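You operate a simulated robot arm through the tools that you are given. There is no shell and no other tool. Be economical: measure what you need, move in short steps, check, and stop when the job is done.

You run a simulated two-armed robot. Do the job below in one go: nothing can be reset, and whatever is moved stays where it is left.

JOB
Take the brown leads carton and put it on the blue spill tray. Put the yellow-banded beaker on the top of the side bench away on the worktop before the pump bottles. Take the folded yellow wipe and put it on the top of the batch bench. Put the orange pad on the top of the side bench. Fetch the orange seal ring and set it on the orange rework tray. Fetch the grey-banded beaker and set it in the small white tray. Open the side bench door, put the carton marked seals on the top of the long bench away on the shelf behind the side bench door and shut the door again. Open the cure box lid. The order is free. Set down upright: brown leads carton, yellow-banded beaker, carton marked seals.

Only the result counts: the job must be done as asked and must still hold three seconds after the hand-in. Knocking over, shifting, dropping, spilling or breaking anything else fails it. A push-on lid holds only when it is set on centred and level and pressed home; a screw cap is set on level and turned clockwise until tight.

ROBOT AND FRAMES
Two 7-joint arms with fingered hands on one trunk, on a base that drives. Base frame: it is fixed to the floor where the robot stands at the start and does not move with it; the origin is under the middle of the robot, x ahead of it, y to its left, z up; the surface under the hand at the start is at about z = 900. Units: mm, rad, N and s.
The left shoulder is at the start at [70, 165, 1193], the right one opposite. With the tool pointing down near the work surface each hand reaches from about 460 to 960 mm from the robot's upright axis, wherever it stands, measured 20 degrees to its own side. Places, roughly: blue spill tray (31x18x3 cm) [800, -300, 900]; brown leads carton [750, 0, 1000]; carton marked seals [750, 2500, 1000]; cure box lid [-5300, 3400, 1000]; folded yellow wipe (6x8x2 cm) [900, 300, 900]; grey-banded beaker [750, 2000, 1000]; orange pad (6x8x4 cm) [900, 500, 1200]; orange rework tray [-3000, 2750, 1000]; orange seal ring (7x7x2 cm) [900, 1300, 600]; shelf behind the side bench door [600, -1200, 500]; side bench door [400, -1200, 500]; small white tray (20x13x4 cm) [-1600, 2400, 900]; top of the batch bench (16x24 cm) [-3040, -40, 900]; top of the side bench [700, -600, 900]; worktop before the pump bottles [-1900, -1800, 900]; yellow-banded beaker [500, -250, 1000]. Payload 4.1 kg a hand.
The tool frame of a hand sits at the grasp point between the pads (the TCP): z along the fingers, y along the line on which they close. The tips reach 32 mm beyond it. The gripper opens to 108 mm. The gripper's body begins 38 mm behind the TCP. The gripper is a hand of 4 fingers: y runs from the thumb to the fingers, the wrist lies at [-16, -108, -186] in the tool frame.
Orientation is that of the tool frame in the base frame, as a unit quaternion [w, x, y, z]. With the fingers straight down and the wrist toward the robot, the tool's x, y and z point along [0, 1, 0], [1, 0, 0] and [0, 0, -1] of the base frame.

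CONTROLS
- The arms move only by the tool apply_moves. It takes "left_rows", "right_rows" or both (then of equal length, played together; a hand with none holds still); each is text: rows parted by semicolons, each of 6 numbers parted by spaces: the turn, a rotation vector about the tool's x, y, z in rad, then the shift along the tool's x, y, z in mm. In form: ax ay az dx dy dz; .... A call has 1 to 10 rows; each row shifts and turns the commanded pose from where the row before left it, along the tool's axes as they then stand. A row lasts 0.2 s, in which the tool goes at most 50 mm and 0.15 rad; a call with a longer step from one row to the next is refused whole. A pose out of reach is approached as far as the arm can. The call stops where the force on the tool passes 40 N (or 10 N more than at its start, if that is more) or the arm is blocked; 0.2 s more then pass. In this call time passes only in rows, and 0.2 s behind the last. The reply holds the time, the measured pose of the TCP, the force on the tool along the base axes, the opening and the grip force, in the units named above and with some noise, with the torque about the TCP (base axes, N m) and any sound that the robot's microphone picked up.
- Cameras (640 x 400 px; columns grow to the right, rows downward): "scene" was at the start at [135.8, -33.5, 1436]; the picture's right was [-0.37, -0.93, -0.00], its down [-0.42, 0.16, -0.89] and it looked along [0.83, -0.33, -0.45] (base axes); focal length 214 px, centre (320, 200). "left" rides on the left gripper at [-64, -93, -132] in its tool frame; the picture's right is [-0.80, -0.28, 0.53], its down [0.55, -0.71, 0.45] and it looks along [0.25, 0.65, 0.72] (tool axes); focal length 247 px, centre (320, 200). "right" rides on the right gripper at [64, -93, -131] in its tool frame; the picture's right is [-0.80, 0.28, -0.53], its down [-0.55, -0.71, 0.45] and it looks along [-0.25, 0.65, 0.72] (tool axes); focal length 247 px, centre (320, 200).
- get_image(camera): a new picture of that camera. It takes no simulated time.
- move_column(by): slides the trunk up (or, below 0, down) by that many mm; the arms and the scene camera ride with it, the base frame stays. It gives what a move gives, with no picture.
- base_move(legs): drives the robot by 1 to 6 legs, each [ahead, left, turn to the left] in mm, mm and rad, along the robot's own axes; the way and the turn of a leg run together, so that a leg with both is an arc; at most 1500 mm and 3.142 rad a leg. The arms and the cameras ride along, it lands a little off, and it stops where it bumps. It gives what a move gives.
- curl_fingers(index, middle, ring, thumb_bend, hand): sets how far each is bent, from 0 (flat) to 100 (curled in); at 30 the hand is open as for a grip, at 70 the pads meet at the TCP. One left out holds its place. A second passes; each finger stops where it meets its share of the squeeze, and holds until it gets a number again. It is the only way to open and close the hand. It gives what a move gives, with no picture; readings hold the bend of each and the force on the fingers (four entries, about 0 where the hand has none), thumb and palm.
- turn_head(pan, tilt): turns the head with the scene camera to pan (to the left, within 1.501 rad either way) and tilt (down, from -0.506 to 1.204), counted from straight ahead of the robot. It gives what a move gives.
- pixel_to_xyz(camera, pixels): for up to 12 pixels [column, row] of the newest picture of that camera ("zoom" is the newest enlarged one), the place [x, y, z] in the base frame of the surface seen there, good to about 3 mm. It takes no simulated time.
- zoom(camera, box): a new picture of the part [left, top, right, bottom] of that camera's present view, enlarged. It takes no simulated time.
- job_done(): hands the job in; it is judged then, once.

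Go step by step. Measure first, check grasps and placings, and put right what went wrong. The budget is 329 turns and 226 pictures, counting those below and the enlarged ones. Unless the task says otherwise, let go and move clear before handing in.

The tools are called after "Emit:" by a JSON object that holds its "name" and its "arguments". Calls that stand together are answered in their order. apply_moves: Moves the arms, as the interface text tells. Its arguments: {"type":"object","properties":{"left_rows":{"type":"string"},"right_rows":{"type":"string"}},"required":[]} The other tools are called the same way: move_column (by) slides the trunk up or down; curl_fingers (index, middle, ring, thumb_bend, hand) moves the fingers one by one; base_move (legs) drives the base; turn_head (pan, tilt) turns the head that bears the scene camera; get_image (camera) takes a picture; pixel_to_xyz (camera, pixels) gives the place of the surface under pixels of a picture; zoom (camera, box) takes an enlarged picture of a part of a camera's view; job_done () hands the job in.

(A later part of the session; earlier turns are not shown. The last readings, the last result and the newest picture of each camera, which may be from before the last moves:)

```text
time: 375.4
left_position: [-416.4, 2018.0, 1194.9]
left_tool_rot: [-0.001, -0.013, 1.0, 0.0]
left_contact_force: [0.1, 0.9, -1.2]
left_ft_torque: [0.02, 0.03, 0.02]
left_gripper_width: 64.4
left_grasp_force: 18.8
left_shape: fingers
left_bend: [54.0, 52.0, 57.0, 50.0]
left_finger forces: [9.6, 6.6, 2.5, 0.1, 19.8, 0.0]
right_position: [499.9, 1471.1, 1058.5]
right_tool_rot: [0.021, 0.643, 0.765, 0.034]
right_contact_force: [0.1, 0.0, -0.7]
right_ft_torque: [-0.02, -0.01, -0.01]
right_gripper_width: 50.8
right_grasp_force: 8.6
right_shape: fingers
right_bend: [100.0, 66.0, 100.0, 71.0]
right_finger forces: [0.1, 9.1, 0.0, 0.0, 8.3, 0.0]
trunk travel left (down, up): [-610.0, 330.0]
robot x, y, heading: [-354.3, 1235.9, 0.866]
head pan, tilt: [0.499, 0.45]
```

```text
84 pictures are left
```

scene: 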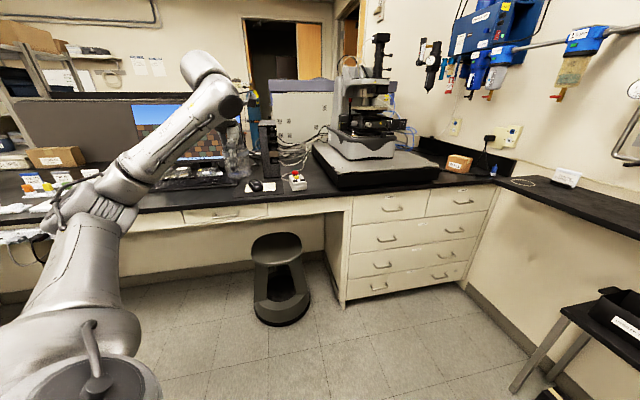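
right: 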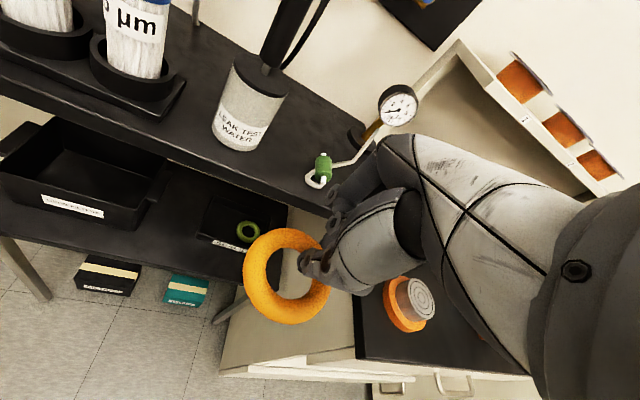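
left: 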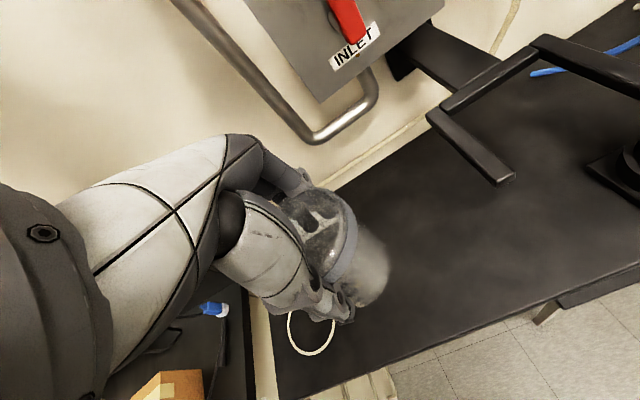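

Emit:
{"name": "base_move", "arguments": {"legs": [[32, 224, 0], [-676, 864, 0]]}}

Emit:
{"name": "turn_head", "arguments": {"pan": 0.55, "tilt": 0.6}}

Emit:
{"name": "get_image", "arguments": {"camera": "scene"}}

Emit:
{"name": "get_image", "arguments": {"camera": "left"}}

```text
time: 382.3
left_position: [-1654.2, 2214.8, 1195.3]
left_tool_rot: [-0.001, -0.011, 1.0, 0.0]
left_contact_force: [0.4, -0.2, -1.2]
left_ft_torque: [-0.02, 0.0, 0.04]
left_gripper_width: 64.2
left_grasp_force: 19.6
left_shape: fingers
left_bend: [54.0, 52.0, 57.0, 50.0]
left_finger forces: [9.8, 6.7, 2.6, 0.0, 19.9, 0.0]
right_position: [-741.5, 1660.2, 1058.6]
right_tool_rot: [0.021, 0.646, 0.762, 0.035]
right_contact_force: [0.4, -0.1, -1.0]
right_ft_torque: [0.01, 0.01, -0.01]
right_gripper_width: 51.0
right_grasp_force: 9.2
right_shape: fingers
right_bend: [100.0, 66.0, 100.0, 71.0]
right_finger forces: [0.0, 9.1, 0.0, 0.1, 8.3, 0.0]
trunk travel left (down, up): [-610.0, 330.0]
robot x, y, heading: [-1599.3, 1432.2, 0.856]
head pan, tilt: [0.499, 0.45]
```

```text
time: 383.0
left_position: [-1654.7, 2213.9, 1194.0]
left_tool_rot: [-0.001, -0.01, 1.0, 0.0]
left_contact_force: [-0.1, -0.4, -1.0]
left_ft_torque: [0.04, 0.0, -0.01]
left_gripper_width: 64.3
left_grasp_force: 19.5
left_shape: fingers
left_bend: [54.0, 52.0, 57.0, 50.0]
left_finger forces: [9.6, 6.7, 2.6, 0.0, 19.9, 0.0]
right_position: [-741.5, 1659.8, 1059.5]
right_tool_rot: [0.021, 0.646, 0.762, 0.034]
right_contact_force: [0.3, 0.0, 0.5]
right_ft_torque: [0.01, -0.03, 0.03]
right_gripper_width: 50.9
right_grasp_force: 8.5
right_shape: fingers
right_bend: [100.0, 66.0, 100.0, 71.0]
right_finger forces: [0.0, 9.1, 0.0, 0.0, 8.2, 0.0]
trunk travel left (down, up): [-610.0, 330.0]
robot x, y, heading: [-1601.7, 1433.5, 0.855]
head pan, tilt: [0.55, 0.6]
```

```text
83 pictures are left
```

scene: 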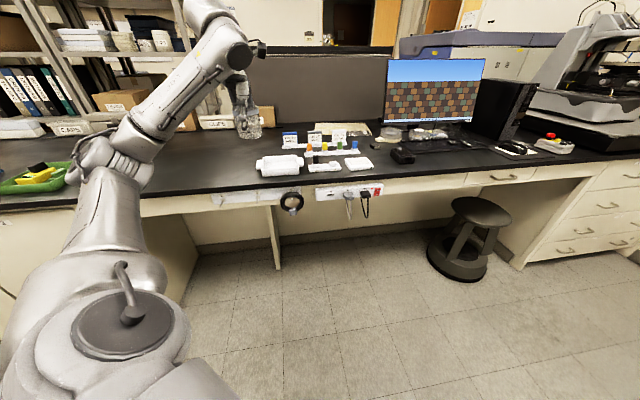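

```text
82 pictures are left
```

left: 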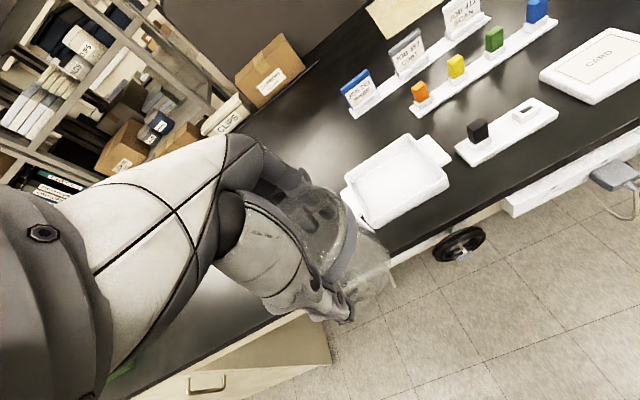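

The small white tray is at (400,180) in the left view. Measure it.

Emit:
{"name": "pixel_to_xyz", "arguments": {"camera": "left", "pixels": [[358, 172], [408, 138], [448, 185], [372, 226], [400, 180], [385, 190], [415, 170], [440, 150], [350, 205], [475, 132], [410, 100]]}}

Emit:
{"name": "zoom", "arguments": {"camera": "left", "box": [330, 100, 480, 240]}}

```text
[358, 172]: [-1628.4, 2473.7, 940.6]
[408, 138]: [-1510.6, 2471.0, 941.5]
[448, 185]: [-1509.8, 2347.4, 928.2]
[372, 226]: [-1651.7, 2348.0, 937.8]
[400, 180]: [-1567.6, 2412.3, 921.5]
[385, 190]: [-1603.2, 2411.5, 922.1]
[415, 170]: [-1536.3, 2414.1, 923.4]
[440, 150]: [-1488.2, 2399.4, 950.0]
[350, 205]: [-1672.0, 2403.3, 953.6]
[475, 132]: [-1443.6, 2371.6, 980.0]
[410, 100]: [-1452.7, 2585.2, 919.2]
```

```text
2.86 times, centred on (405, 170) of left
```

zoom: 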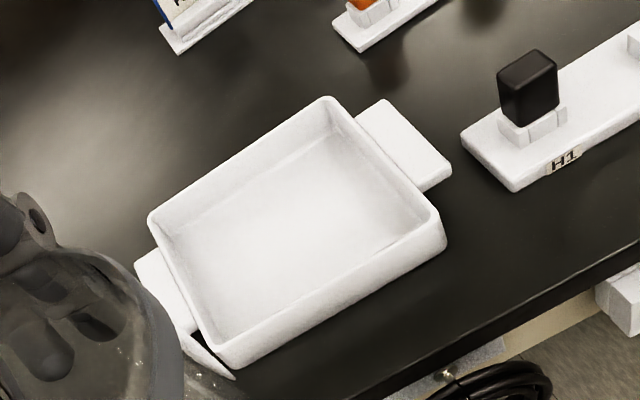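

Tray interior centre ≈(-1580,2410), rim 941, floor ≈921. Move the beaker over it.

Emit:
{"name": "base_move", "arguments": {"legs": [[121, 7, 0]]}}

Emit:
{"name": "apply_moves", "arguments": {"left_rows": "0 0 0 0 35 0;0 0 0 0 35 0;0 0 0 0 30 0"}}

Emit:
{"name": "get_image", "arguments": {"camera": "left"}}

```text
time: 384.2
left_position: [-1580.7, 2310.8, 1194.1]
left_tool_rot: [-0.001, -0.012, 1.0, 0.001]
left_contact_force: [0.4, 0.2, -1.3]
left_ft_torque: [0.01, -0.01, 0.01]
left_gripper_width: 64.2
left_grasp_force: 19.1
left_shape: fingers
left_bend: [54.0, 52.0, 57.0, 50.0]
left_finger forces: [9.7, 6.7, 2.6, 0.0, 19.8, 0.0]
right_position: [-667.1, 1758.9, 1060.0]
right_tool_rot: [0.02, 0.644, 0.764, 0.035]
right_contact_force: [0.2, -0.6, 0.2]
right_ft_torque: [-0.01, 0.02, 0.0]
right_gripper_width: 50.6
right_grasp_force: 8.6
right_shape: fingers
right_bend: [100.0, 66.0, 100.0, 71.0]
right_finger forces: [0.0, 9.1, 0.0, 0.1, 8.2, 0.0]
trunk travel left (down, up): [-610.0, 330.0]
robot x, y, heading: [-1526.0, 1528.5, 0.857]
head pan, tilt: [0.55, 0.6]
```

```text
time: 385.0
left_position: [-1583.2, 2411.7, 1194.6]
left_tool_rot: [-0.003, -0.011, 1.0, 0.0]
left_contact_force: [-0.7, -0.4, -1.1]
left_ft_torque: [0.01, -0.03, 0.0]
left_gripper_width: 64.4
left_grasp_force: 19.0
left_shape: fingers
left_bend: [54.0, 52.0, 57.0, 50.0]
left_finger forces: [9.7, 6.7, 2.6, 0.0, 19.7, 0.0]
right_position: [-667.6, 1760.0, 1058.7]
right_tool_rot: [0.021, 0.645, 0.763, 0.033]
right_contact_force: [0.0, -0.2, 0.1]
right_ft_torque: [-0.05, 0.03, 0.01]
right_gripper_width: 50.9
right_grasp_force: 8.7
right_shape: fingers
right_bend: [100.0, 66.0, 100.0, 71.0]
right_finger forces: [0.1, 9.1, 0.0, 0.0, 8.3, 0.0]
trunk travel left (down, up): [-610.0, 330.0]
robot x, y, heading: [-1523.8, 1528.5, 0.861]
head pan, tilt: [0.55, 0.6]
```

```text
80 pictures are left
```

left: 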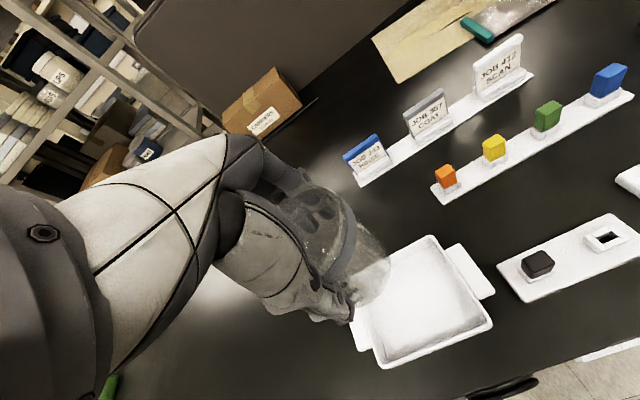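

Emit:
{"name": "move_column", "arguments": {"by": -195}}

Emit:
{"name": "get_image", "arguments": {"camera": "left"}}

Emit:
{"name": "apply_moves", "arguments": {"left_rows": "0 0 0 0 0 4;0 0 0 0 0 3;0 0 0 0 0 3;0 0 0 0 0 3"}}

```text
time: 387.2
left_position: [-1582.9, 2409.6, 999.1]
left_tool_rot: [-0.001, -0.012, 1.0, 0.001]
left_contact_force: [0.2, -0.3, -0.7]
left_ft_torque: [0.0, 0.0, -0.02]
left_gripper_width: 64.3
left_grasp_force: 19.4
left_shape: fingers
left_bend: [54.0, 52.0, 57.0, 50.0]
left_finger forces: [9.7, 6.6, 2.6, 0.0, 19.6, 0.1]
right_position: [-668.4, 1758.2, 865.0]
right_tool_rot: [0.021, 0.645, 0.763, 0.034]
right_contact_force: [0.3, -0.3, -0.7]
right_ft_torque: [0.02, -0.05, -0.01]
right_gripper_width: 50.9
right_grasp_force: 8.7
right_shape: fingers
right_bend: [100.0, 66.0, 100.0, 71.0]
right_finger forces: [0.0, 9.1, 0.1, 0.0, 8.2, 0.1]
trunk travel left (down, up): [-415.0, 525.0]
robot x, y, heading: [-1525.1, 1531.2, 0.862]
head pan, tilt: [0.55, 0.6]
```

```text
79 pictures are left
```

left: 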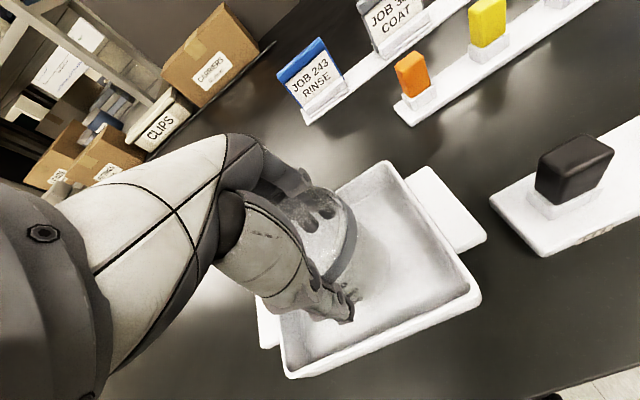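

```text
time: 388.2
left_position: [-1582.5, 2409.2, 990.3]
left_tool_rot: [0.0, -0.011, 1.0, 0.003]
left_contact_force: [1.2, 1.5, 12.1]
left_ft_torque: [0.49, 0.11, -0.03]
left_gripper_width: 64.4
left_grasp_force: 22.1
left_shape: fingers
left_bend: [54.0, 52.0, 57.0, 51.0]
left_finger forces: [11.4, 8.3, 3.3, 0.1, 21.2, 0.0]
right_position: [-668.0, 1757.5, 864.6]
right_tool_rot: [0.02, 0.645, 0.763, 0.036]
right_contact_force: [0.8, 0.2, 0.1]
right_ft_torque: [-0.02, 0.04, 0.0]
right_gripper_width: 50.7
right_grasp_force: 9.1
right_shape: fingers
right_bend: [100.0, 66.0, 100.0, 71.0]
right_finger forces: [0.0, 9.1, 0.1, 0.0, 8.3, 0.0]
trunk travel left (down, up): [-415.0, 525.0]
robot x, y, heading: [-1524.1, 1530.7, 0.857]
head pan, tilt: [0.55, 0.6]
```

Contact with the tray floor. I'll open partially so the fingers stay inside the tray walls, then rise.

Emit:
{"name": "curl_fingers", "arguments": {"hand": "left", "index": 46, "middle": 46, "ring": 46, "thumb_bend": 44}}

Emit:
{"name": "get_image", "arguments": {"camera": "left"}}

```text
time: 389.2
left_position: [-1583.5, 2409.1, 988.0]
left_tool_rot: [-0.001, -0.012, 1.0, 0.002]
left_contact_force: [1.6, -1.4, 5.6]
left_ft_torque: [-0.02, 0.05, 0.0]
left_gripper_width: 73.2
left_grasp_force: 3.5
left_shape: fingers
left_bend: [46.0, 46.0, 46.0, 43.0]
left_finger forces: [2.9, 0.1, 0.1, 0.0, 4.3, 0.1]
right_position: [-668.0, 1757.7, 864.0]
right_tool_rot: [0.021, 0.644, 0.764, 0.035]
right_contact_force: [-0.1, 0.2, -1.2]
right_ft_torque: [-0.02, -0.01, -0.02]
right_gripper_width: 50.7
right_grasp_force: 9.0
right_shape: fingers
right_bend: [100.0, 66.0, 100.0, 71.0]
right_finger forces: [0.0, 9.0, 0.1, 0.1, 8.4, 0.0]
trunk travel left (down, up): [-415.0, 525.0]
robot x, y, heading: [-1527.7, 1526.0, 0.861]
head pan, tilt: [0.55, 0.6]
```

```text
78 pictures are left
```

left: 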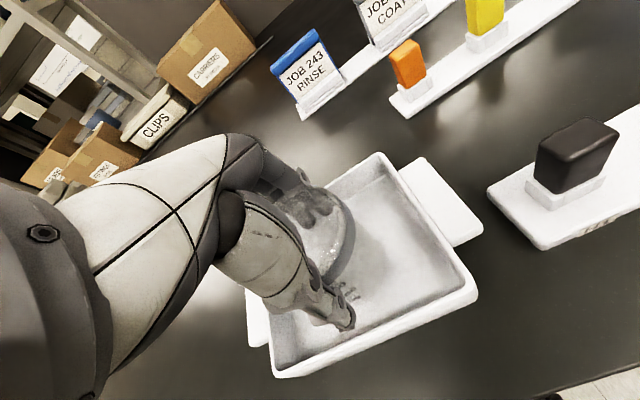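

Emit:
{"name": "curl_fingers", "arguments": {"hand": "left", "index": 41, "middle": 41, "ring": 41, "thumb_bend": 40}}

Emit:
{"name": "apply_moves", "arguments": {"left_rows": "0 0 0 0 0 -5;0 0 0 0 0 -10;0 0 0 0 0 -20"}}

Emit:
{"name": "get_image", "arguments": {"camera": "left"}}

```text
time: 390.2
left_position: [-1582.7, 2409.3, 986.3]
left_tool_rot: [-0.001, -0.011, 1.0, 0.001]
left_contact_force: [-0.1, -0.1, 0.2]
left_ft_torque: [-0.01, 0.0, 0.05]
left_gripper_width: 81.6
left_grasp_force: 0.6
left_shape: fingers
left_bend: [41.0, 41.0, 41.0, 40.0]
left_finger forces: [0.5, 0.0, 0.1, 0.0, 0.7, 0.0]
right_position: [-667.7, 1759.0, 864.7]
right_tool_rot: [0.021, 0.644, 0.764, 0.035]
right_contact_force: [0.4, -0.4, -0.3]
right_ft_torque: [0.03, 0.0, 0.0]
right_gripper_width: 50.9
right_grasp_force: 9.1
right_shape: fingers
right_bend: [100.0, 66.0, 100.0, 71.0]
right_finger forces: [0.0, 9.1, 0.1, 0.1, 8.4, 0.1]
trunk travel left (down, up): [-415.0, 525.0]
robot x, y, heading: [-1521.0, 1525.8, 0.864]
head pan, tilt: [0.55, 0.6]
```

```text
time: 391.0
left_position: [-1583.5, 2410.1, 1021.9]
left_tool_rot: [-0.001, -0.011, 1.0, 0.001]
left_contact_force: [0.5, 0.0, 0.0]
left_ft_torque: [-0.02, 0.02, 0.01]
left_gripper_width: 81.2
left_grasp_force: 0.1
left_shape: fingers
left_bend: [41.0, 41.0, 41.0, 40.0]
left_finger forces: [0.0, 0.0, 0.0, 0.0, 0.0, 0.1]
right_position: [-667.5, 1758.3, 864.4]
right_tool_rot: [0.02, 0.644, 0.764, 0.035]
right_contact_force: [0.2, -0.2, 0.8]
right_ft_torque: [0.01, 0.0, 0.0]
right_gripper_width: 50.7
right_grasp_force: 9.2
right_shape: fingers
right_bend: [100.0, 66.0, 100.0, 71.0]
right_finger forces: [0.1, 9.2, 0.0, 0.0, 8.4, 0.0]
trunk travel left (down, up): [-415.0, 525.0]
robot x, y, heading: [-1527.1, 1527.2, 0.857]
head pan, tilt: [0.55, 0.6]
```

```text
77 pictures are left
```

left: 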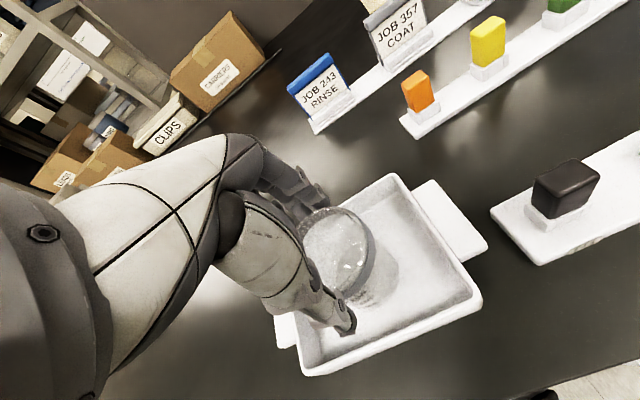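

Released cleanly. Raise and verify.

Emit:
{"name": "move_column", "arguments": {"by": 230}}

Emit:
{"name": "zoom", "arguments": {"camera": "left", "box": [300, 180, 520, 380]}}

```text
time: 393.4
left_position: [-1584.2, 2410.6, 1251.5]
left_tool_rot: [-0.001, -0.011, 1.0, 0.0]
left_contact_force: [0.3, -0.4, -1.1]
left_ft_torque: [0.0, -0.03, -0.01]
left_gripper_width: 81.6
left_grasp_force: 0.0
left_shape: fingers
left_bend: [41.0, 41.0, 41.0, 40.0]
left_finger forces: [0.1, 0.1, 0.0, 0.0, 0.0, 0.0]
right_position: [-667.6, 1759.4, 1093.4]
right_tool_rot: [0.02, 0.644, 0.764, 0.035]
right_contact_force: [-0.1, 0.0, 0.0]
right_ft_torque: [0.01, -0.04, 0.02]
right_gripper_width: 50.6
right_grasp_force: 8.4
right_shape: fingers
right_bend: [100.0, 66.0, 100.0, 71.0]
right_finger forces: [0.1, 9.2, 0.1, 0.0, 8.4, 0.0]
trunk travel left (down, up): [-645.0, 295.0]
robot x, y, heading: [-1522.8, 1530.6, 0.861]
head pan, tilt: [0.55, 0.6]
```

```text
2.00 times, centred on (410, 280) of left
```

zoom: 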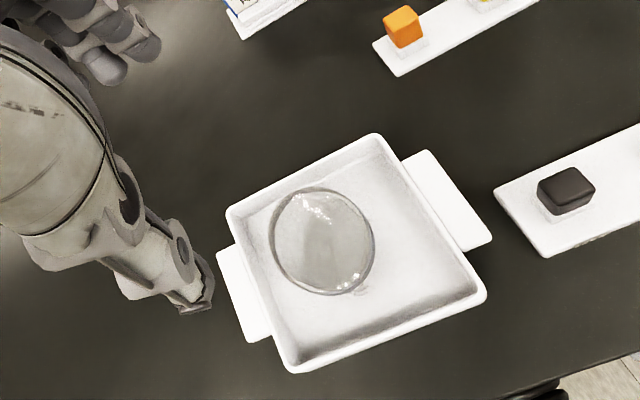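

The grey-banded beaker stands inside the white tray. Now on to the orange rework tray with the ring: raise, drive west and turn to face the north bench.

Emit:
{"name": "move_column", "arguments": {"by": 70}}

Emit:
{"name": "base_move", "arguments": {"legs": [[-958, 1022, 0], [0, 0, 1.29]]}}

Emit:
{"name": "turn_head", "arguments": {"pan": -0.5, "tilt": 0.5}}

Emit:
{"name": "get_image", "arguments": {"camera": "scene"}}

Emit:
{"name": "get_image", "arguments": {"camera": "right"}}

```text
time: 394.5
left_position: [-1584.7, 2411.8, 1320.4]
left_tool_rot: [-0.001, -0.011, 1.0, 0.001]
left_contact_force: [0.1, 0.1, -0.4]
left_ft_torque: [-0.02, 0.0, -0.02]
left_gripper_width: 81.3
left_grasp_force: 0.0
left_shape: fingers
left_bend: [41.0, 41.0, 41.0, 40.0]
left_finger forces: [0.0, 0.0, 0.0, 0.0, 0.0, 0.1]
right_position: [-667.1, 1758.4, 1163.0]
right_tool_rot: [0.021, 0.645, 0.763, 0.035]
right_contact_force: [-0.5, -0.3, 0.8]
right_ft_torque: [-0.02, 0.02, 0.0]
right_gripper_width: 50.8
right_grasp_force: 8.6
right_shape: fingers
right_bend: [100.0, 66.0, 100.0, 71.0]
right_finger forces: [0.1, 9.2, 0.0, 0.0, 8.4, 0.0]
trunk travel left (down, up): [-715.0, 225.0]
robot x, y, heading: [-1526.3, 1529.0, 0.859]
head pan, tilt: [0.55, 0.6]
```

```text
time: 404.7
left_position: [-3798.8, 1634.3, 1323.4]
left_tool_rot: [-0.002, -0.62, 0.784, 0.001]
left_contact_force: [-0.5, -0.6, 0.1]
left_ft_torque: [-0.03, 0.0, 0.02]
left_gripper_width: 81.4
left_grasp_force: 0.1
left_shape: fingers
left_bend: [41.0, 41.0, 41.0, 40.0]
left_finger forces: [0.0, 0.0, 0.0, 0.0, 0.0, 0.0]
right_position: [-2936.3, 2355.5, 1163.2]
right_tool_rot: [-0.004, 0.045, 0.998, 0.04]
right_contact_force: [-0.2, 0.1, 0.6]
right_ft_torque: [0.0, -0.04, 0.0]
right_gripper_width: 50.4
right_grasp_force: 8.3
right_shape: fingers
right_bend: [100.0, 66.0, 100.0, 71.0]
right_finger forces: [0.0, 8.3, 0.1, 0.0, 7.5, 0.2]
trunk travel left (down, up): [-715.0, 225.0]
robot x, y, heading: [-2932.1, 1465.3, 2.175]
head pan, tilt: [0.55, 0.6]
```

```text
time: 406.0
left_position: [-3798.5, 1634.0, 1322.5]
left_tool_rot: [-0.001, -0.62, 0.785, 0.0]
left_contact_force: [0.5, -0.6, 0.8]
left_ft_torque: [-0.03, 0.02, 0.01]
left_gripper_width: 81.1
left_grasp_force: 0.0
left_shape: fingers
left_bend: [41.0, 41.0, 41.0, 40.0]
left_finger forces: [0.0, 0.1, 0.1, 0.1, 0.0, 0.1]
right_position: [-2934.8, 2353.9, 1163.7]
right_tool_rot: [-0.004, 0.045, 0.998, 0.041]
right_contact_force: [-0.1, -0.6, -0.8]
right_ft_torque: [0.0, 0.0, 0.01]
right_gripper_width: 50.8
right_grasp_force: 7.5
right_shape: fingers
right_bend: [100.0, 66.0, 100.0, 71.0]
right_finger forces: [0.0, 8.3, 0.0, 0.0, 7.5, 0.1]
trunk travel left (down, up): [-715.0, 225.0]
robot x, y, heading: [-2926.4, 1467.8, 2.176]
head pan, tilt: [-0.499, 0.499]
```

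```text
75 pictures are left
```

scene: 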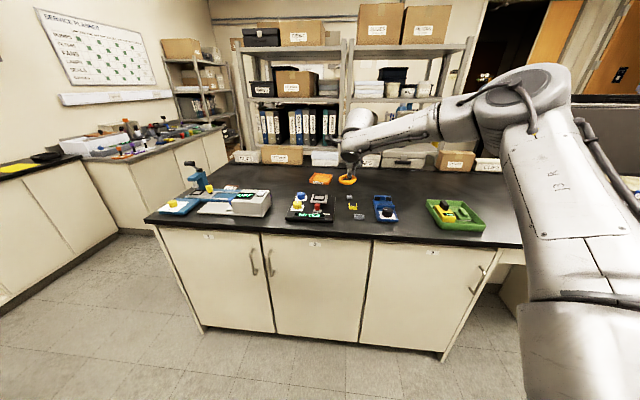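

```text
74 pictures are left
```

right: 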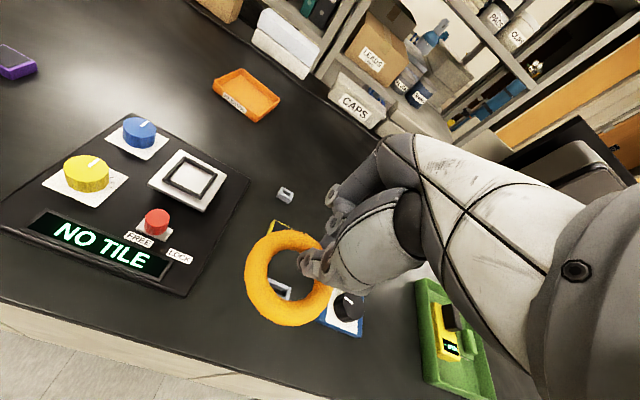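

Emit:
{"name": "pixel_to_xyz", "arguments": {"camera": "right", "pixels": [[247, 92], [242, 70], [279, 95], [255, 121], [214, 95], [255, 85], [240, 100], [258, 255], [247, 275]]}}

Emit:
{"name": "zoom", "arguments": {"camera": "right", "box": [190, 50, 310, 150]}}

```text
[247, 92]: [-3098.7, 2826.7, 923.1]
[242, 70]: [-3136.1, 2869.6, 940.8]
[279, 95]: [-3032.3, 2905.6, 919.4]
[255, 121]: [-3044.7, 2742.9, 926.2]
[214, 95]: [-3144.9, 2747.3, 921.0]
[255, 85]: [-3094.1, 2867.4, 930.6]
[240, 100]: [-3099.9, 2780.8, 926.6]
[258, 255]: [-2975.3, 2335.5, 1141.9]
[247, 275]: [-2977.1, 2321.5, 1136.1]
```

```text
4.00 times, centred on (250, 100) of right
```

zoom: 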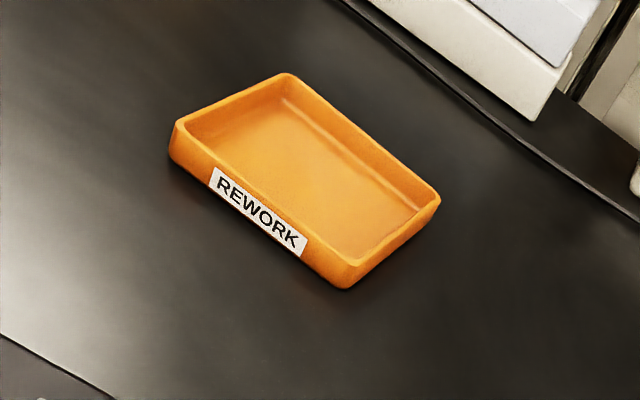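

Emit:
{"name": "pixel_to_xyz", "arguments": {"camera": "zoom", "pixels": [[288, 76], [436, 198], [345, 270], [180, 125], [300, 175], [260, 140], [350, 200]]}}

Emit:
{"name": "zoom", "arguments": {"camera": "right", "box": [220, 200, 380, 340]}}

Emit:
{"name": "pixel_to_xyz", "arguments": {"camera": "zoom", "pixels": [[180, 130], [150, 240], [100, 200], [290, 250], [250, 320], [230, 90]]}}

```text
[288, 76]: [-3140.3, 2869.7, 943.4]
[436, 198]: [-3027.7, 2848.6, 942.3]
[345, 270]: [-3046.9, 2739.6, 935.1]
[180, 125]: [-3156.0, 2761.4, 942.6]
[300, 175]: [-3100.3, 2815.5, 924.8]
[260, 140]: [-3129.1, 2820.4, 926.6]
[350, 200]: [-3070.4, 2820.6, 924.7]
```

```text
2.86 times, centred on (300, 270) of right
```

zoom: 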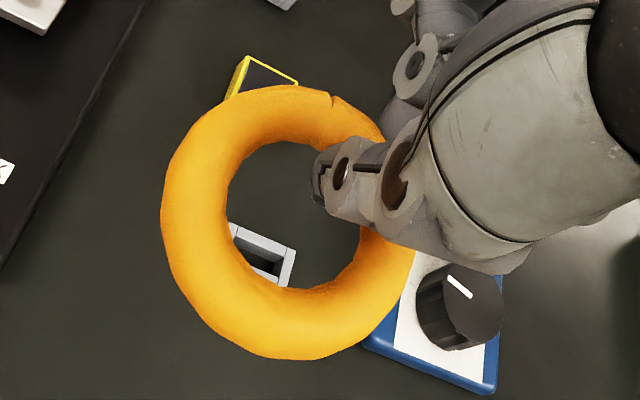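

```text
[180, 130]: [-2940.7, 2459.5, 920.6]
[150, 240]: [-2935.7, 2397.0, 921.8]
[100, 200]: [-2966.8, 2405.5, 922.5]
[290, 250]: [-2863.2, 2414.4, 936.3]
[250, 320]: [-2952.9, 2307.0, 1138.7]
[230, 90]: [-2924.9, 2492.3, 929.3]
```

Tray centre ≈(-3093,2805), floor 925. Ring centre is 25 mm behind the TCP. I'll move the TCP to (-3091,2820).

Emit:
{"name": "base_move", "arguments": {"legs": [[472, -137, 0]]}}

Emit:
{"name": "get_image", "arguments": {"camera": "right"}}

```text
time: 408.9
left_position: [-3951.1, 2098.7, 1322.3]
left_tool_rot: [-0.001, -0.619, 0.785, 0.001]
left_contact_force: [0.8, 1.1, 0.4]
left_ft_torque: [0.0, -0.01, 0.01]
left_gripper_width: 81.1
left_grasp_force: 0.0
left_shape: fingers
left_bend: [41.0, 41.0, 41.0, 40.0]
left_finger forces: [0.0, 0.0, 0.0, 0.0, 0.0, 0.1]
right_position: [-3088.0, 2820.8, 1163.3]
right_tool_rot: [-0.005, 0.044, 0.998, 0.041]
right_contact_force: [-0.3, 0.2, -1.0]
right_ft_torque: [0.02, 0.04, -0.01]
right_gripper_width: 50.8
right_grasp_force: 8.2
right_shape: fingers
right_bend: [100.0, 66.0, 100.0, 71.0]
right_finger forces: [0.0, 8.3, 0.0, 0.0, 7.4, 0.0]
trunk travel left (down, up): [-715.0, 225.0]
robot x, y, heading: [-3082.7, 1935.1, 2.179]
head pan, tilt: [-0.499, 0.499]
```

```text
71 pictures are left
```

right: 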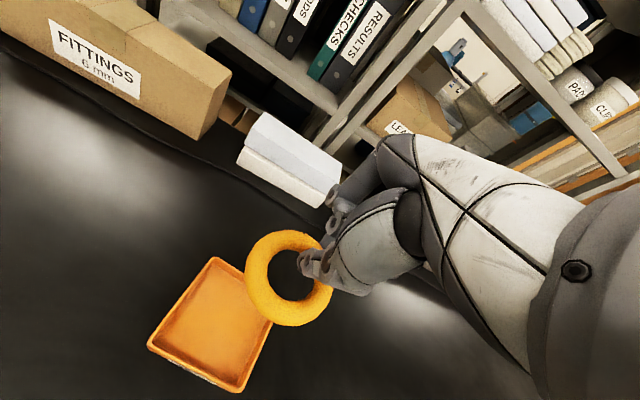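

Emit:
{"name": "move_column", "arguments": {"by": -188}}

Emit:
{"name": "get_image", "arguments": {"camera": "right"}}

```text
time: 411.0
left_position: [-3951.2, 2099.0, 1133.5]
left_tool_rot: [-0.002, -0.619, 0.785, 0.0]
left_contact_force: [0.2, -0.4, 0.1]
left_ft_torque: [-0.01, 0.06, -0.04]
left_gripper_width: 81.4
left_grasp_force: 0.1
left_shape: fingers
left_bend: [41.0, 41.0, 41.0, 40.0]
left_finger forces: [0.0, 0.0, 0.1, 0.1, 0.0, 0.0]
right_position: [-3088.5, 2820.1, 977.1]
right_tool_rot: [-0.005, 0.045, 0.998, 0.04]
right_contact_force: [-0.4, -0.3, -0.1]
right_ft_torque: [-0.02, 0.0, 0.03]
right_gripper_width: 50.7
right_grasp_force: 8.5
right_shape: fingers
right_bend: [100.0, 66.0, 100.0, 71.0]
right_finger forces: [0.1, 8.3, 0.0, 0.0, 7.5, 0.0]
trunk travel left (down, up): [-527.0, 413.0]
robot x, y, heading: [-3081.7, 1928.0, 2.173]
head pan, tilt: [-0.499, 0.499]
```

```text
70 pictures are left
```

right: 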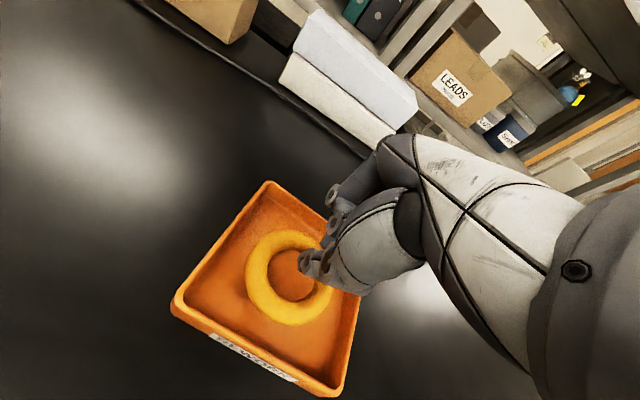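

The ring is inside the tray outline. Lower the last millimetres, open slightly and rise.

Emit:
{"name": "apply_moves", "arguments": {"right_rows": "0 0 0 2 0 5;0 0 0 0 0 4;0 0 0 0 0 3;0 0 0 0 0 3"}}

Emit:
{"name": "curl_fingers", "arguments": {"hand": "right", "middle": 60, "thumb_bend": 64}}

Emit:
{"name": "apply_moves", "arguments": {"right_rows": "0 0 0 0 0 -5;0 0 0 0 0 -10;0 0 0 0 0 -20"}}

Emit:
{"name": "get_image", "arguments": {"camera": "right"}}

```text
time: 412.0
left_position: [-3951.4, 2101.1, 1134.7]
left_tool_rot: [-0.002, -0.619, 0.785, 0.0]
left_contact_force: [-0.1, 0.2, -0.5]
left_ft_torque: [0.02, -0.02, -0.02]
left_gripper_width: 81.4
left_grasp_force: 0.2
left_shape: fingers
left_bend: [41.0, 41.0, 41.0, 40.0]
left_finger forces: [0.0, 0.1, 0.0, 0.0, 0.0, 0.1]
right_position: [-3090.0, 2821.3, 962.3]
right_tool_rot: [-0.005, 0.045, 0.998, 0.04]
right_contact_force: [-0.1, -0.2, 0.0]
right_ft_torque: [0.03, 0.03, 0.0]
right_gripper_width: 50.7
right_grasp_force: 8.1
right_shape: fingers
right_bend: [100.0, 66.0, 100.0, 71.0]
right_finger forces: [0.0, 8.4, 0.0, 0.1, 7.5, 0.1]
trunk travel left (down, up): [-527.0, 413.0]
robot x, y, heading: [-3085.1, 1931.4, 2.176]
head pan, tilt: [-0.499, 0.499]
```

```text
time: 413.0
left_position: [-3951.8, 2100.6, 1134.3]
left_tool_rot: [-0.001, -0.619, 0.785, 0.0]
left_contact_force: [0.9, -0.9, -0.4]
left_ft_torque: [-0.02, 0.02, -0.01]
left_gripper_width: 81.2
left_grasp_force: 0.1
left_shape: fingers
left_bend: [41.0, 41.0, 41.0, 40.0]
left_finger forces: [0.0, 0.0, 0.1, 0.0, 0.0, 0.0]
right_position: [-3089.2, 2821.5, 962.4]
right_tool_rot: [-0.004, 0.045, 0.998, 0.041]
right_contact_force: [0.0, 0.5, 0.8]
right_ft_torque: [-0.03, 0.01, 0.02]
right_gripper_width: 53.6
right_grasp_force: 0.0
right_shape: fingers
right_bend: [100.0, 60.0, 100.0, 64.0]
right_finger forces: [0.1, 0.1, 0.0, 0.1, 0.1, 0.0]
trunk travel left (down, up): [-527.0, 413.0]
robot x, y, heading: [-3082.6, 1933.7, 2.174]
head pan, tilt: [-0.499, 0.499]
```

```text
time: 413.8
left_position: [-3950.9, 2099.4, 1132.8]
left_tool_rot: [-0.001, -0.619, 0.785, 0.0]
left_contact_force: [-0.1, 0.1, -0.2]
left_ft_torque: [0.02, 0.01, 0.01]
left_gripper_width: 81.3
left_grasp_force: 0.0
left_shape: fingers
left_bend: [41.0, 41.0, 41.0, 40.0]
left_finger forces: [0.0, 0.1, 0.0, 0.0, 0.0, 0.0]
right_position: [-3090.0, 2818.8, 996.5]
right_tool_rot: [-0.004, 0.046, 0.998, 0.041]
right_contact_force: [-1.3, 0.0, -0.2]
right_ft_torque: [0.01, -0.01, 0.01]
right_gripper_width: 53.7
right_grasp_force: 0.0
right_shape: fingers
right_bend: [100.0, 60.0, 100.0, 64.0]
right_finger forces: [0.0, 0.1, 0.0, 0.0, 0.0, 0.1]
trunk travel left (down, up): [-527.0, 413.0]
robot x, y, heading: [-3081.6, 1934.8, 2.178]
head pan, tilt: [-0.499, 0.499]
```

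```text
69 pictures are left
```

right: 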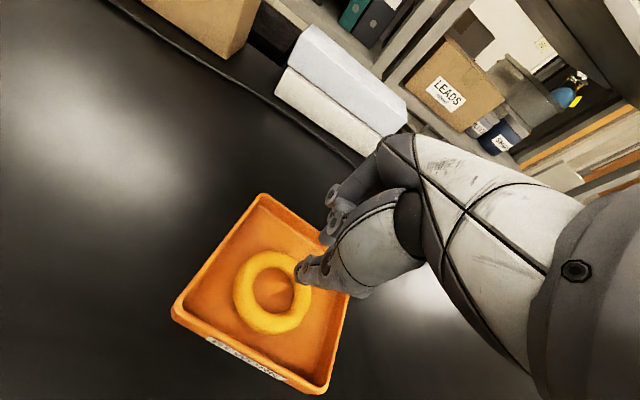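

The ring lies in the rework tray. Now I'll raise, open the right hand, tuck it, and go back east for the seals carton.

Emit:
{"name": "move_column", "arguments": {"by": 250}}

Emit:
{"name": "base_move", "arguments": {"legs": [[-472, 137, 0], [0, 0, -1.31]]}}

Emit:
{"name": "curl_fingers", "arguments": {"hand": "right", "index": 30, "middle": 30, "ring": 30, "thumb_bend": 30}}

Emit:
{"name": "apply_moves", "arguments": {"right_rows": "0 0 0 8 -35 -20;0 0 0 8 -35 -20;0 0 0 8 -35 -20;0 0 0 8 -35 -20;0 0 0 8 -35 -20;0 0 0 8 -35 -20;0 0 0 8 -35 -20;0 0 0 8 -35 -20;0 0 0 8 -35 -20", "left_rows": "0 0 0 0 -20 0;0 0 0 0 -20 0;0 0 0 0 -20 0;0 0 0 0 -20 0;0 0 0 0 -20 0;0 0 0 0 0 0;0 0 0 0 0 0;0 0 0 0 0 0;0 0 0 0 0 0"}}

```text
time: 416.4
left_position: [-3951.9, 2099.5, 1383.0]
left_tool_rot: [-0.001, -0.619, 0.785, 0.001]
left_contact_force: [0.2, 0.3, -0.3]
left_ft_torque: [0.0, 0.01, -0.01]
left_gripper_width: 81.3
left_grasp_force: 0.0
left_shape: fingers
left_bend: [41.0, 41.0, 41.0, 40.0]
left_finger forces: [0.0, 0.0, 0.1, 0.0, 0.0, 0.1]
right_position: [-3091.5, 2818.5, 1246.9]
right_tool_rot: [-0.003, 0.045, 0.998, 0.041]
right_contact_force: [-0.7, -0.1, -0.5]
right_ft_torque: [-0.05, -0.03, 0.03]
right_gripper_width: 53.5
right_grasp_force: 0.1
right_shape: fingers
right_bend: [100.0, 60.0, 100.0, 64.0]
right_finger forces: [0.1, 0.1, 0.0, 0.0, 0.0, 0.0]
trunk travel left (down, up): [-777.0, 163.0]
robot x, y, heading: [-3082.4, 1934.6, 2.174]
head pan, tilt: [-0.499, 0.499]
```

```text
time: 422.5
left_position: [-2988.6, 2352.9, 1383.9]
left_tool_rot: [-0.001, -0.008, 1.0, 0.001]
left_contact_force: [0.9, 0.4, -0.3]
left_ft_torque: [0.02, 0.0, -0.02]
left_gripper_width: 81.6
left_grasp_force: 0.0
left_shape: fingers
left_bend: [41.0, 41.0, 41.0, 40.0]
left_finger forces: [0.1, 0.0, 0.0, 0.1, 0.0, 0.0]
right_position: [-2076.0, 1699.1, 1246.9]
right_tool_rot: [0.022, 0.647, 0.761, 0.035]
right_contact_force: [-0.2, -0.2, -0.6]
right_ft_torque: [-0.02, 0.04, 0.01]
right_gripper_width: 53.5
right_grasp_force: 0.1
right_shape: fingers
right_bend: [100.0, 60.0, 100.0, 64.0]
right_finger forces: [0.1, 0.0, 0.0, 0.0, 0.0, 0.1]
trunk travel left (down, up): [-777.0, 163.0]
robot x, y, heading: [-2932.0, 1469.8, 0.856]
head pan, tilt: [-0.499, 0.499]
```

```text
time: 423.5
left_position: [-2988.0, 2352.5, 1383.6]
left_tool_rot: [-0.001, -0.009, 1.0, 0.001]
left_contact_force: [-0.5, 0.6, 0.6]
left_ft_torque: [-0.02, 0.01, 0.01]
left_gripper_width: 81.5
left_grasp_force: 0.1
left_shape: fingers
left_bend: [41.0, 41.0, 41.0, 40.0]
left_finger forces: [0.0, 0.1, 0.1, 0.0, 0.0, 0.0]
right_position: [-2077.4, 1698.2, 1246.4]
right_tool_rot: [0.021, 0.646, 0.762, 0.035]
right_contact_force: [-0.4, 0.1, 0.3]
right_ft_torque: [0.0, 0.02, 0.0]
right_gripper_width: 108.1
right_grasp_force: 0.0
right_shape: fingers
right_bend: [30.0, 30.0, 30.0, 30.0]
right_finger forces: [0.0, 0.0, 0.1, 0.0, 0.0, 0.1]
trunk travel left (down, up): [-777.0, 163.0]
robot x, y, heading: [-2929.1, 1469.4, 0.857]
head pan, tilt: [-0.499, 0.499]
```

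```text
time: 425.5
left_position: [-2985.4, 2253.3, 1384.7]
left_tool_rot: [0.0, -0.008, 1.0, 0.001]
left_contact_force: [-0.3, -0.5, -0.6]
left_ft_torque: [-0.01, -0.03, 0.01]
left_gripper_width: 81.4
left_grasp_force: 0.1
left_shape: fingers
left_bend: [41.0, 41.0, 41.0, 40.0]
left_finger forces: [0.1, 0.0, 0.1, 0.0, 0.0, 0.0]
right_position: [-2411.9, 1714.0, 1401.8]
right_tool_rot: [0.021, 0.646, 0.762, 0.034]
right_contact_force: [-0.4, -0.5, -0.5]
right_ft_torque: [0.01, 0.0, 0.02]
right_gripper_width: 108.4
right_grasp_force: 0.1
right_shape: fingers
right_bend: [30.0, 30.0, 30.0, 30.0]
right_finger forces: [0.0, 0.0, 0.0, 0.0, 0.1, 0.0]
trunk travel left (down, up): [-777.0, 163.0]
robot x, y, heading: [-2929.8, 1473.3, 0.848]
head pan, tilt: [-0.499, 0.499]
```

Emit:
{"name": "base_move", "arguments": {"legs": [[800, -948, 0], [800, -948, 0]]}}

```text
time: 437.7
left_position: [-493.5, 2206.3, 1384.3]
left_tool_rot: [-0.001, -0.007, 1.0, 0.001]
left_contact_force: [0.0, 0.4, 0.6]
left_ft_torque: [0.03, 0.03, -0.02]
left_gripper_width: 81.2
left_grasp_force: 0.0
left_shape: fingers
left_bend: [41.0, 41.0, 41.0, 40.0]
left_finger forces: [0.1, 0.1, 0.1, 0.0, 0.1, 0.1]
right_position: [78.8, 1665.1, 1401.3]
right_tool_rot: [0.021, 0.648, 0.76, 0.034]
right_contact_force: [0.9, 0.0, -0.5]
right_ft_torque: [0.01, -0.02, -0.02]
right_gripper_width: 108.5
right_grasp_force: 0.0
right_shape: fingers
right_bend: [30.0, 30.0, 30.0, 30.0]
right_finger forces: [0.0, 0.1, 0.0, 0.0, 0.1, 0.0]
trunk travel left (down, up): [-777.0, 163.0]
robot x, y, heading: [-442.7, 1424.2, 0.851]
head pan, tilt: [-0.499, 0.499]
```

Emit:
{"name": "base_move", "arguments": {"legs": [[0, 0, -0.85], [440, 370, 0]]}}

Emit:
{"name": "get_image", "arguments": {"camera": "left"}}

Emit:
{"name": "turn_head", "arguments": {"pan": 0.5, "tilt": 0.5}}

Emit:
{"name": "get_image", "arguments": {"camera": "scene"}}

```text
time: 443.2
left_position: [573.3, 2324.4, 1384.8]
left_tool_rot: [-0.001, 0.419, 0.908, 0.001]
left_contact_force: [1.0, -0.2, -0.2]
left_ft_torque: [-0.03, 0.01, 0.02]
left_gripper_width: 81.2
left_grasp_force: 0.1
left_shape: fingers
left_bend: [41.0, 41.0, 41.0, 40.0]
left_finger forces: [0.0, 0.0, 0.1, 0.0, 0.0, 0.0]
right_position: [523.6, 1537.2, 1402.8]
right_tool_rot: [0.033, 0.91, 0.413, 0.023]
right_contact_force: [0.2, 0.6, 0.1]
right_ft_torque: [0.01, 0.01, 0.01]
right_gripper_width: 108.3
right_grasp_force: 0.0
right_shape: fingers
right_bend: [30.0, 30.0, 30.0, 30.0]
right_finger forces: [0.1, 0.0, 0.0, 0.1, 0.0, 0.1]
trunk travel left (down, up): [-777.0, 163.0]
robot x, y, heading: [7.8, 1788.5, -0.024]
head pan, tilt: [-0.499, 0.499]
```

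```text
68 pictures are left
```

left: 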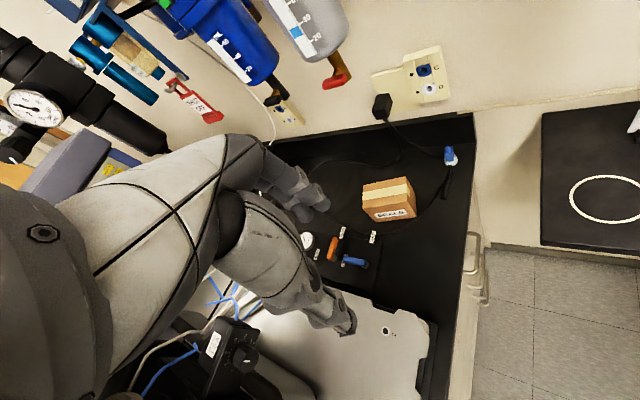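

```text
time: 444.5
left_position: [574.8, 2324.6, 1384.9]
left_tool_rot: [-0.001, 0.419, 0.908, 0.001]
left_contact_force: [-0.8, 0.4, -0.3]
left_ft_torque: [-0.02, 0.02, -0.03]
left_gripper_width: 81.1
left_grasp_force: 0.1
left_shape: fingers
left_bend: [41.0, 41.0, 41.0, 40.0]
left_finger forces: [0.0, 0.0, 0.0, 0.1, 0.1, 0.1]
right_position: [525.4, 1538.8, 1402.9]
right_tool_rot: [0.034, 0.909, 0.414, 0.022]
right_contact_force: [-0.6, -0.2, 0.3]
right_ft_torque: [-0.02, 0.0, 0.0]
right_gripper_width: 108.3
right_grasp_force: 0.0
right_shape: fingers
right_bend: [30.0, 30.0, 30.0, 30.0]
right_finger forces: [0.1, 0.0, 0.0, 0.1, 0.0, 0.0]
trunk travel left (down, up): [-777.0, 163.0]
robot x, y, heading: [7.7, 1786.9, -0.025]
head pan, tilt: [0.499, 0.499]
```

```text
67 pictures are left
```

scene: 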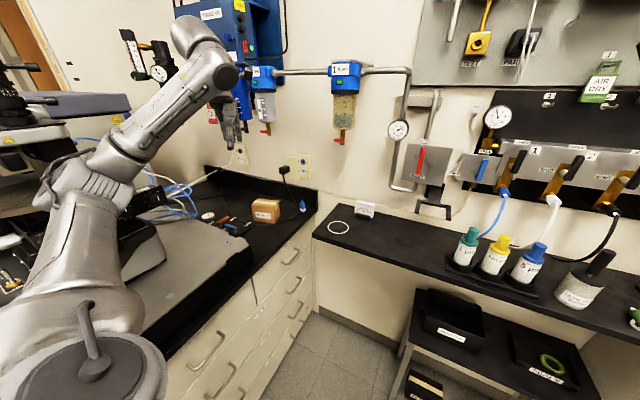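

Emit:
{"name": "pixel_to_xyz", "arguments": {"camera": "left", "pixels": [[364, 187], [409, 179], [416, 216], [372, 220], [411, 205], [366, 205], [390, 190], [330, 80], [215, 115], [160, 145], [30, 105], [250, 75]]}}

Emit:
{"name": "zoom", "arguments": {"camera": "left", "box": [330, 150, 460, 240]}}

```text
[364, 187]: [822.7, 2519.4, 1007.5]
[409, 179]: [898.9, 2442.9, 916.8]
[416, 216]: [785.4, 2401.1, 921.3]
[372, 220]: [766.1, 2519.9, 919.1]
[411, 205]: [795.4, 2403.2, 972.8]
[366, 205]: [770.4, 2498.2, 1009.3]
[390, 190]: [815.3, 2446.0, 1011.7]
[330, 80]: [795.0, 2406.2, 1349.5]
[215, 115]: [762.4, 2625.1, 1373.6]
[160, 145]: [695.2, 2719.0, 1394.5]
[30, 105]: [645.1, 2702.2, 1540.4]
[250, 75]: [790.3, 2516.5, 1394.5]
```

```text
4.44 times, centred on (395, 195) of left
```

zoom: 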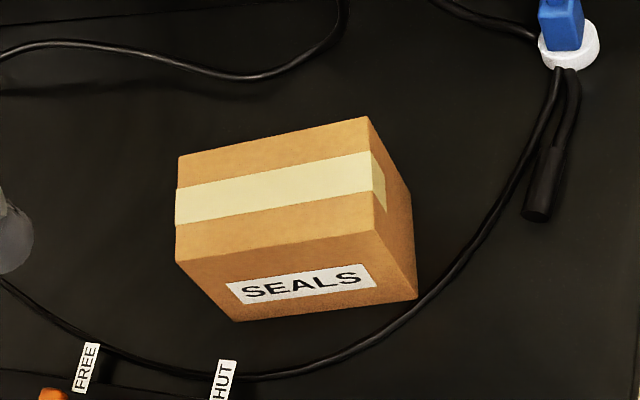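

The filters hang at z≈1350 above the carton, so the hand must come in low (TCP ≤1100). I'll measure the carton's top corners.

Emit:
{"name": "pixel_to_xyz", "arguments": {"camera": "zoom", "pixels": [[181, 160], [364, 121], [378, 228], [179, 258], [270, 190], [300, 285], [400, 250], [415, 295], [236, 318], [410, 195], [370, 120]]}}

```text
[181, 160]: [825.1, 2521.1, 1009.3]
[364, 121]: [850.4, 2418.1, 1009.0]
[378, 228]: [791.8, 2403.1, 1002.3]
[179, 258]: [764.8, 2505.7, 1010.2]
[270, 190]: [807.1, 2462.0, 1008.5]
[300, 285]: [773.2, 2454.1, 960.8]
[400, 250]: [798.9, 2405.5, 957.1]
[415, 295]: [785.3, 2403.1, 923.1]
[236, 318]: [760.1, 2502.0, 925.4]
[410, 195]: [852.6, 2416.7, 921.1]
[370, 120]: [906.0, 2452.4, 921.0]
```

Carton top centre (808,2462), short side 62 mm along (0.97,0.24). I'll back off the bench, lower to entry height, and yaw the hand to match.

Emit:
{"name": "base_move", "arguments": {"legs": [[0, -190, 0]]}}

Emit:
{"name": "move_column", "arguments": {"by": -310}}

Emit:
{"name": "apply_moves", "arguments": {"left_rows": "0 0 0 0 30 0;0 0 0 0 30 0;0 0 0 0 30 0;0 0 0.15 0 0 0;0 0 0.15 0 0 0;0 0 0.15 0 0 0;0 0 0.05 0 0 0"}}

Emit:
{"name": "curl_fingers", "arguments": {"hand": "left", "index": 30, "middle": 30, "ring": 30, "thumb_bend": 30}}

```text
time: 446.1
left_position: [568.3, 2138.6, 1383.1]
left_tool_rot: [-0.001, 0.417, 0.909, 0.0]
left_contact_force: [0.3, 1.5, 0.3]
left_ft_torque: [-0.03, -0.02, 0.01]
left_gripper_width: 81.4
left_grasp_force: 0.2
left_shape: fingers
left_bend: [41.0, 41.0, 41.0, 40.0]
left_finger forces: [0.0, 0.0, 0.0, 0.1, 0.1, 0.0]
right_position: [521.2, 1351.7, 1402.8]
right_tool_rot: [0.035, 0.909, 0.415, 0.022]
right_contact_force: [0.3, -0.1, -0.7]
right_ft_torque: [-0.01, 0.02, -0.01]
right_gripper_width: 108.4
right_grasp_force: 0.0
right_shape: fingers
right_bend: [30.0, 30.0, 30.0, 30.0]
right_finger forces: [0.0, 0.0, 0.0, 0.1, 0.1, 0.0]
trunk travel left (down, up): [-777.0, 163.0]
robot x, y, heading: [2.4, 1593.4, -0.02]
head pan, tilt: [0.499, 0.499]
```

```text
time: 449.2
left_position: [567.9, 2135.5, 1073.7]
left_tool_rot: [-0.001, 0.417, 0.909, 0.001]
left_contact_force: [-0.2, -0.2, 0.0]
left_ft_torque: [0.0, 0.05, -0.02]
left_gripper_width: 81.2
left_grasp_force: 0.2
left_shape: fingers
left_bend: [41.0, 41.0, 41.0, 40.0]
left_finger forces: [0.0, 0.1, 0.1, 0.0, 0.0, 0.0]
right_position: [520.5, 1348.9, 1093.2]
right_tool_rot: [0.033, 0.909, 0.415, 0.023]
right_contact_force: [-0.1, 1.2, 0.7]
right_ft_torque: [0.04, 0.0, -0.01]
right_gripper_width: 108.4
right_grasp_force: 0.1
right_shape: fingers
right_bend: [30.0, 30.0, 30.0, 30.0]
right_finger forces: [0.0, 0.0, 0.0, 0.0, 0.0, 0.0]
trunk travel left (down, up): [-467.0, 473.0]
robot x, y, heading: [1.1, 1597.3, -0.022]
head pan, tilt: [0.499, 0.499]
```

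```text
time: 450.8
left_position: [636.2, 2195.1, 1074.5]
left_tool_rot: [-0.002, 0.629, 0.778, 0.0]
left_contact_force: [-0.5, 0.5, -0.6]
left_ft_torque: [0.01, 0.04, 0.01]
left_gripper_width: 81.2
left_grasp_force: 0.1
left_shape: fingers
left_bend: [41.0, 41.0, 41.0, 40.0]
left_finger forces: [0.1, 0.1, 0.0, 0.0, 0.1, 0.0]
right_position: [519.7, 1349.4, 1091.4]
right_tool_rot: [0.034, 0.909, 0.416, 0.022]
right_contact_force: [0.2, 0.7, -0.3]
right_ft_torque: [0.0, -0.01, 0.02]
right_gripper_width: 108.5
right_grasp_force: 0.0
right_shape: fingers
right_bend: [30.0, 30.0, 30.0, 30.0]
right_finger forces: [0.1, 0.0, 0.1, 0.0, 0.0, 0.0]
trunk travel left (down, up): [-467.0, 473.0]
robot x, y, heading: [-1.3, 1595.9, -0.023]
head pan, tilt: [0.499, 0.499]
```

```text
time: 451.8
left_position: [635.6, 2195.1, 1074.3]
left_tool_rot: [0.0, 0.629, 0.778, 0.001]
left_contact_force: [0.1, -0.4, 0.2]
left_ft_torque: [-0.02, 0.0, 0.0]
left_gripper_width: 107.9
left_grasp_force: 0.0
left_shape: fingers
left_bend: [30.0, 30.0, 30.0, 30.0]
left_finger forces: [0.0, 0.1, 0.0, 0.1, 0.0, 0.0]
right_position: [520.6, 1349.1, 1092.6]
right_tool_rot: [0.034, 0.909, 0.415, 0.023]
right_contact_force: [-0.4, 1.4, -0.5]
right_ft_torque: [-0.01, 0.01, 0.0]
right_gripper_width: 108.5
right_grasp_force: 0.0
right_shape: fingers
right_bend: [30.0, 30.0, 30.0, 30.0]
right_finger forces: [0.1, 0.0, 0.0, 0.1, 0.1, 0.1]
trunk travel left (down, up): [-467.0, 473.0]
robot x, y, heading: [5.0, 1597.0, -0.021]
head pan, tilt: [0.499, 0.499]
```

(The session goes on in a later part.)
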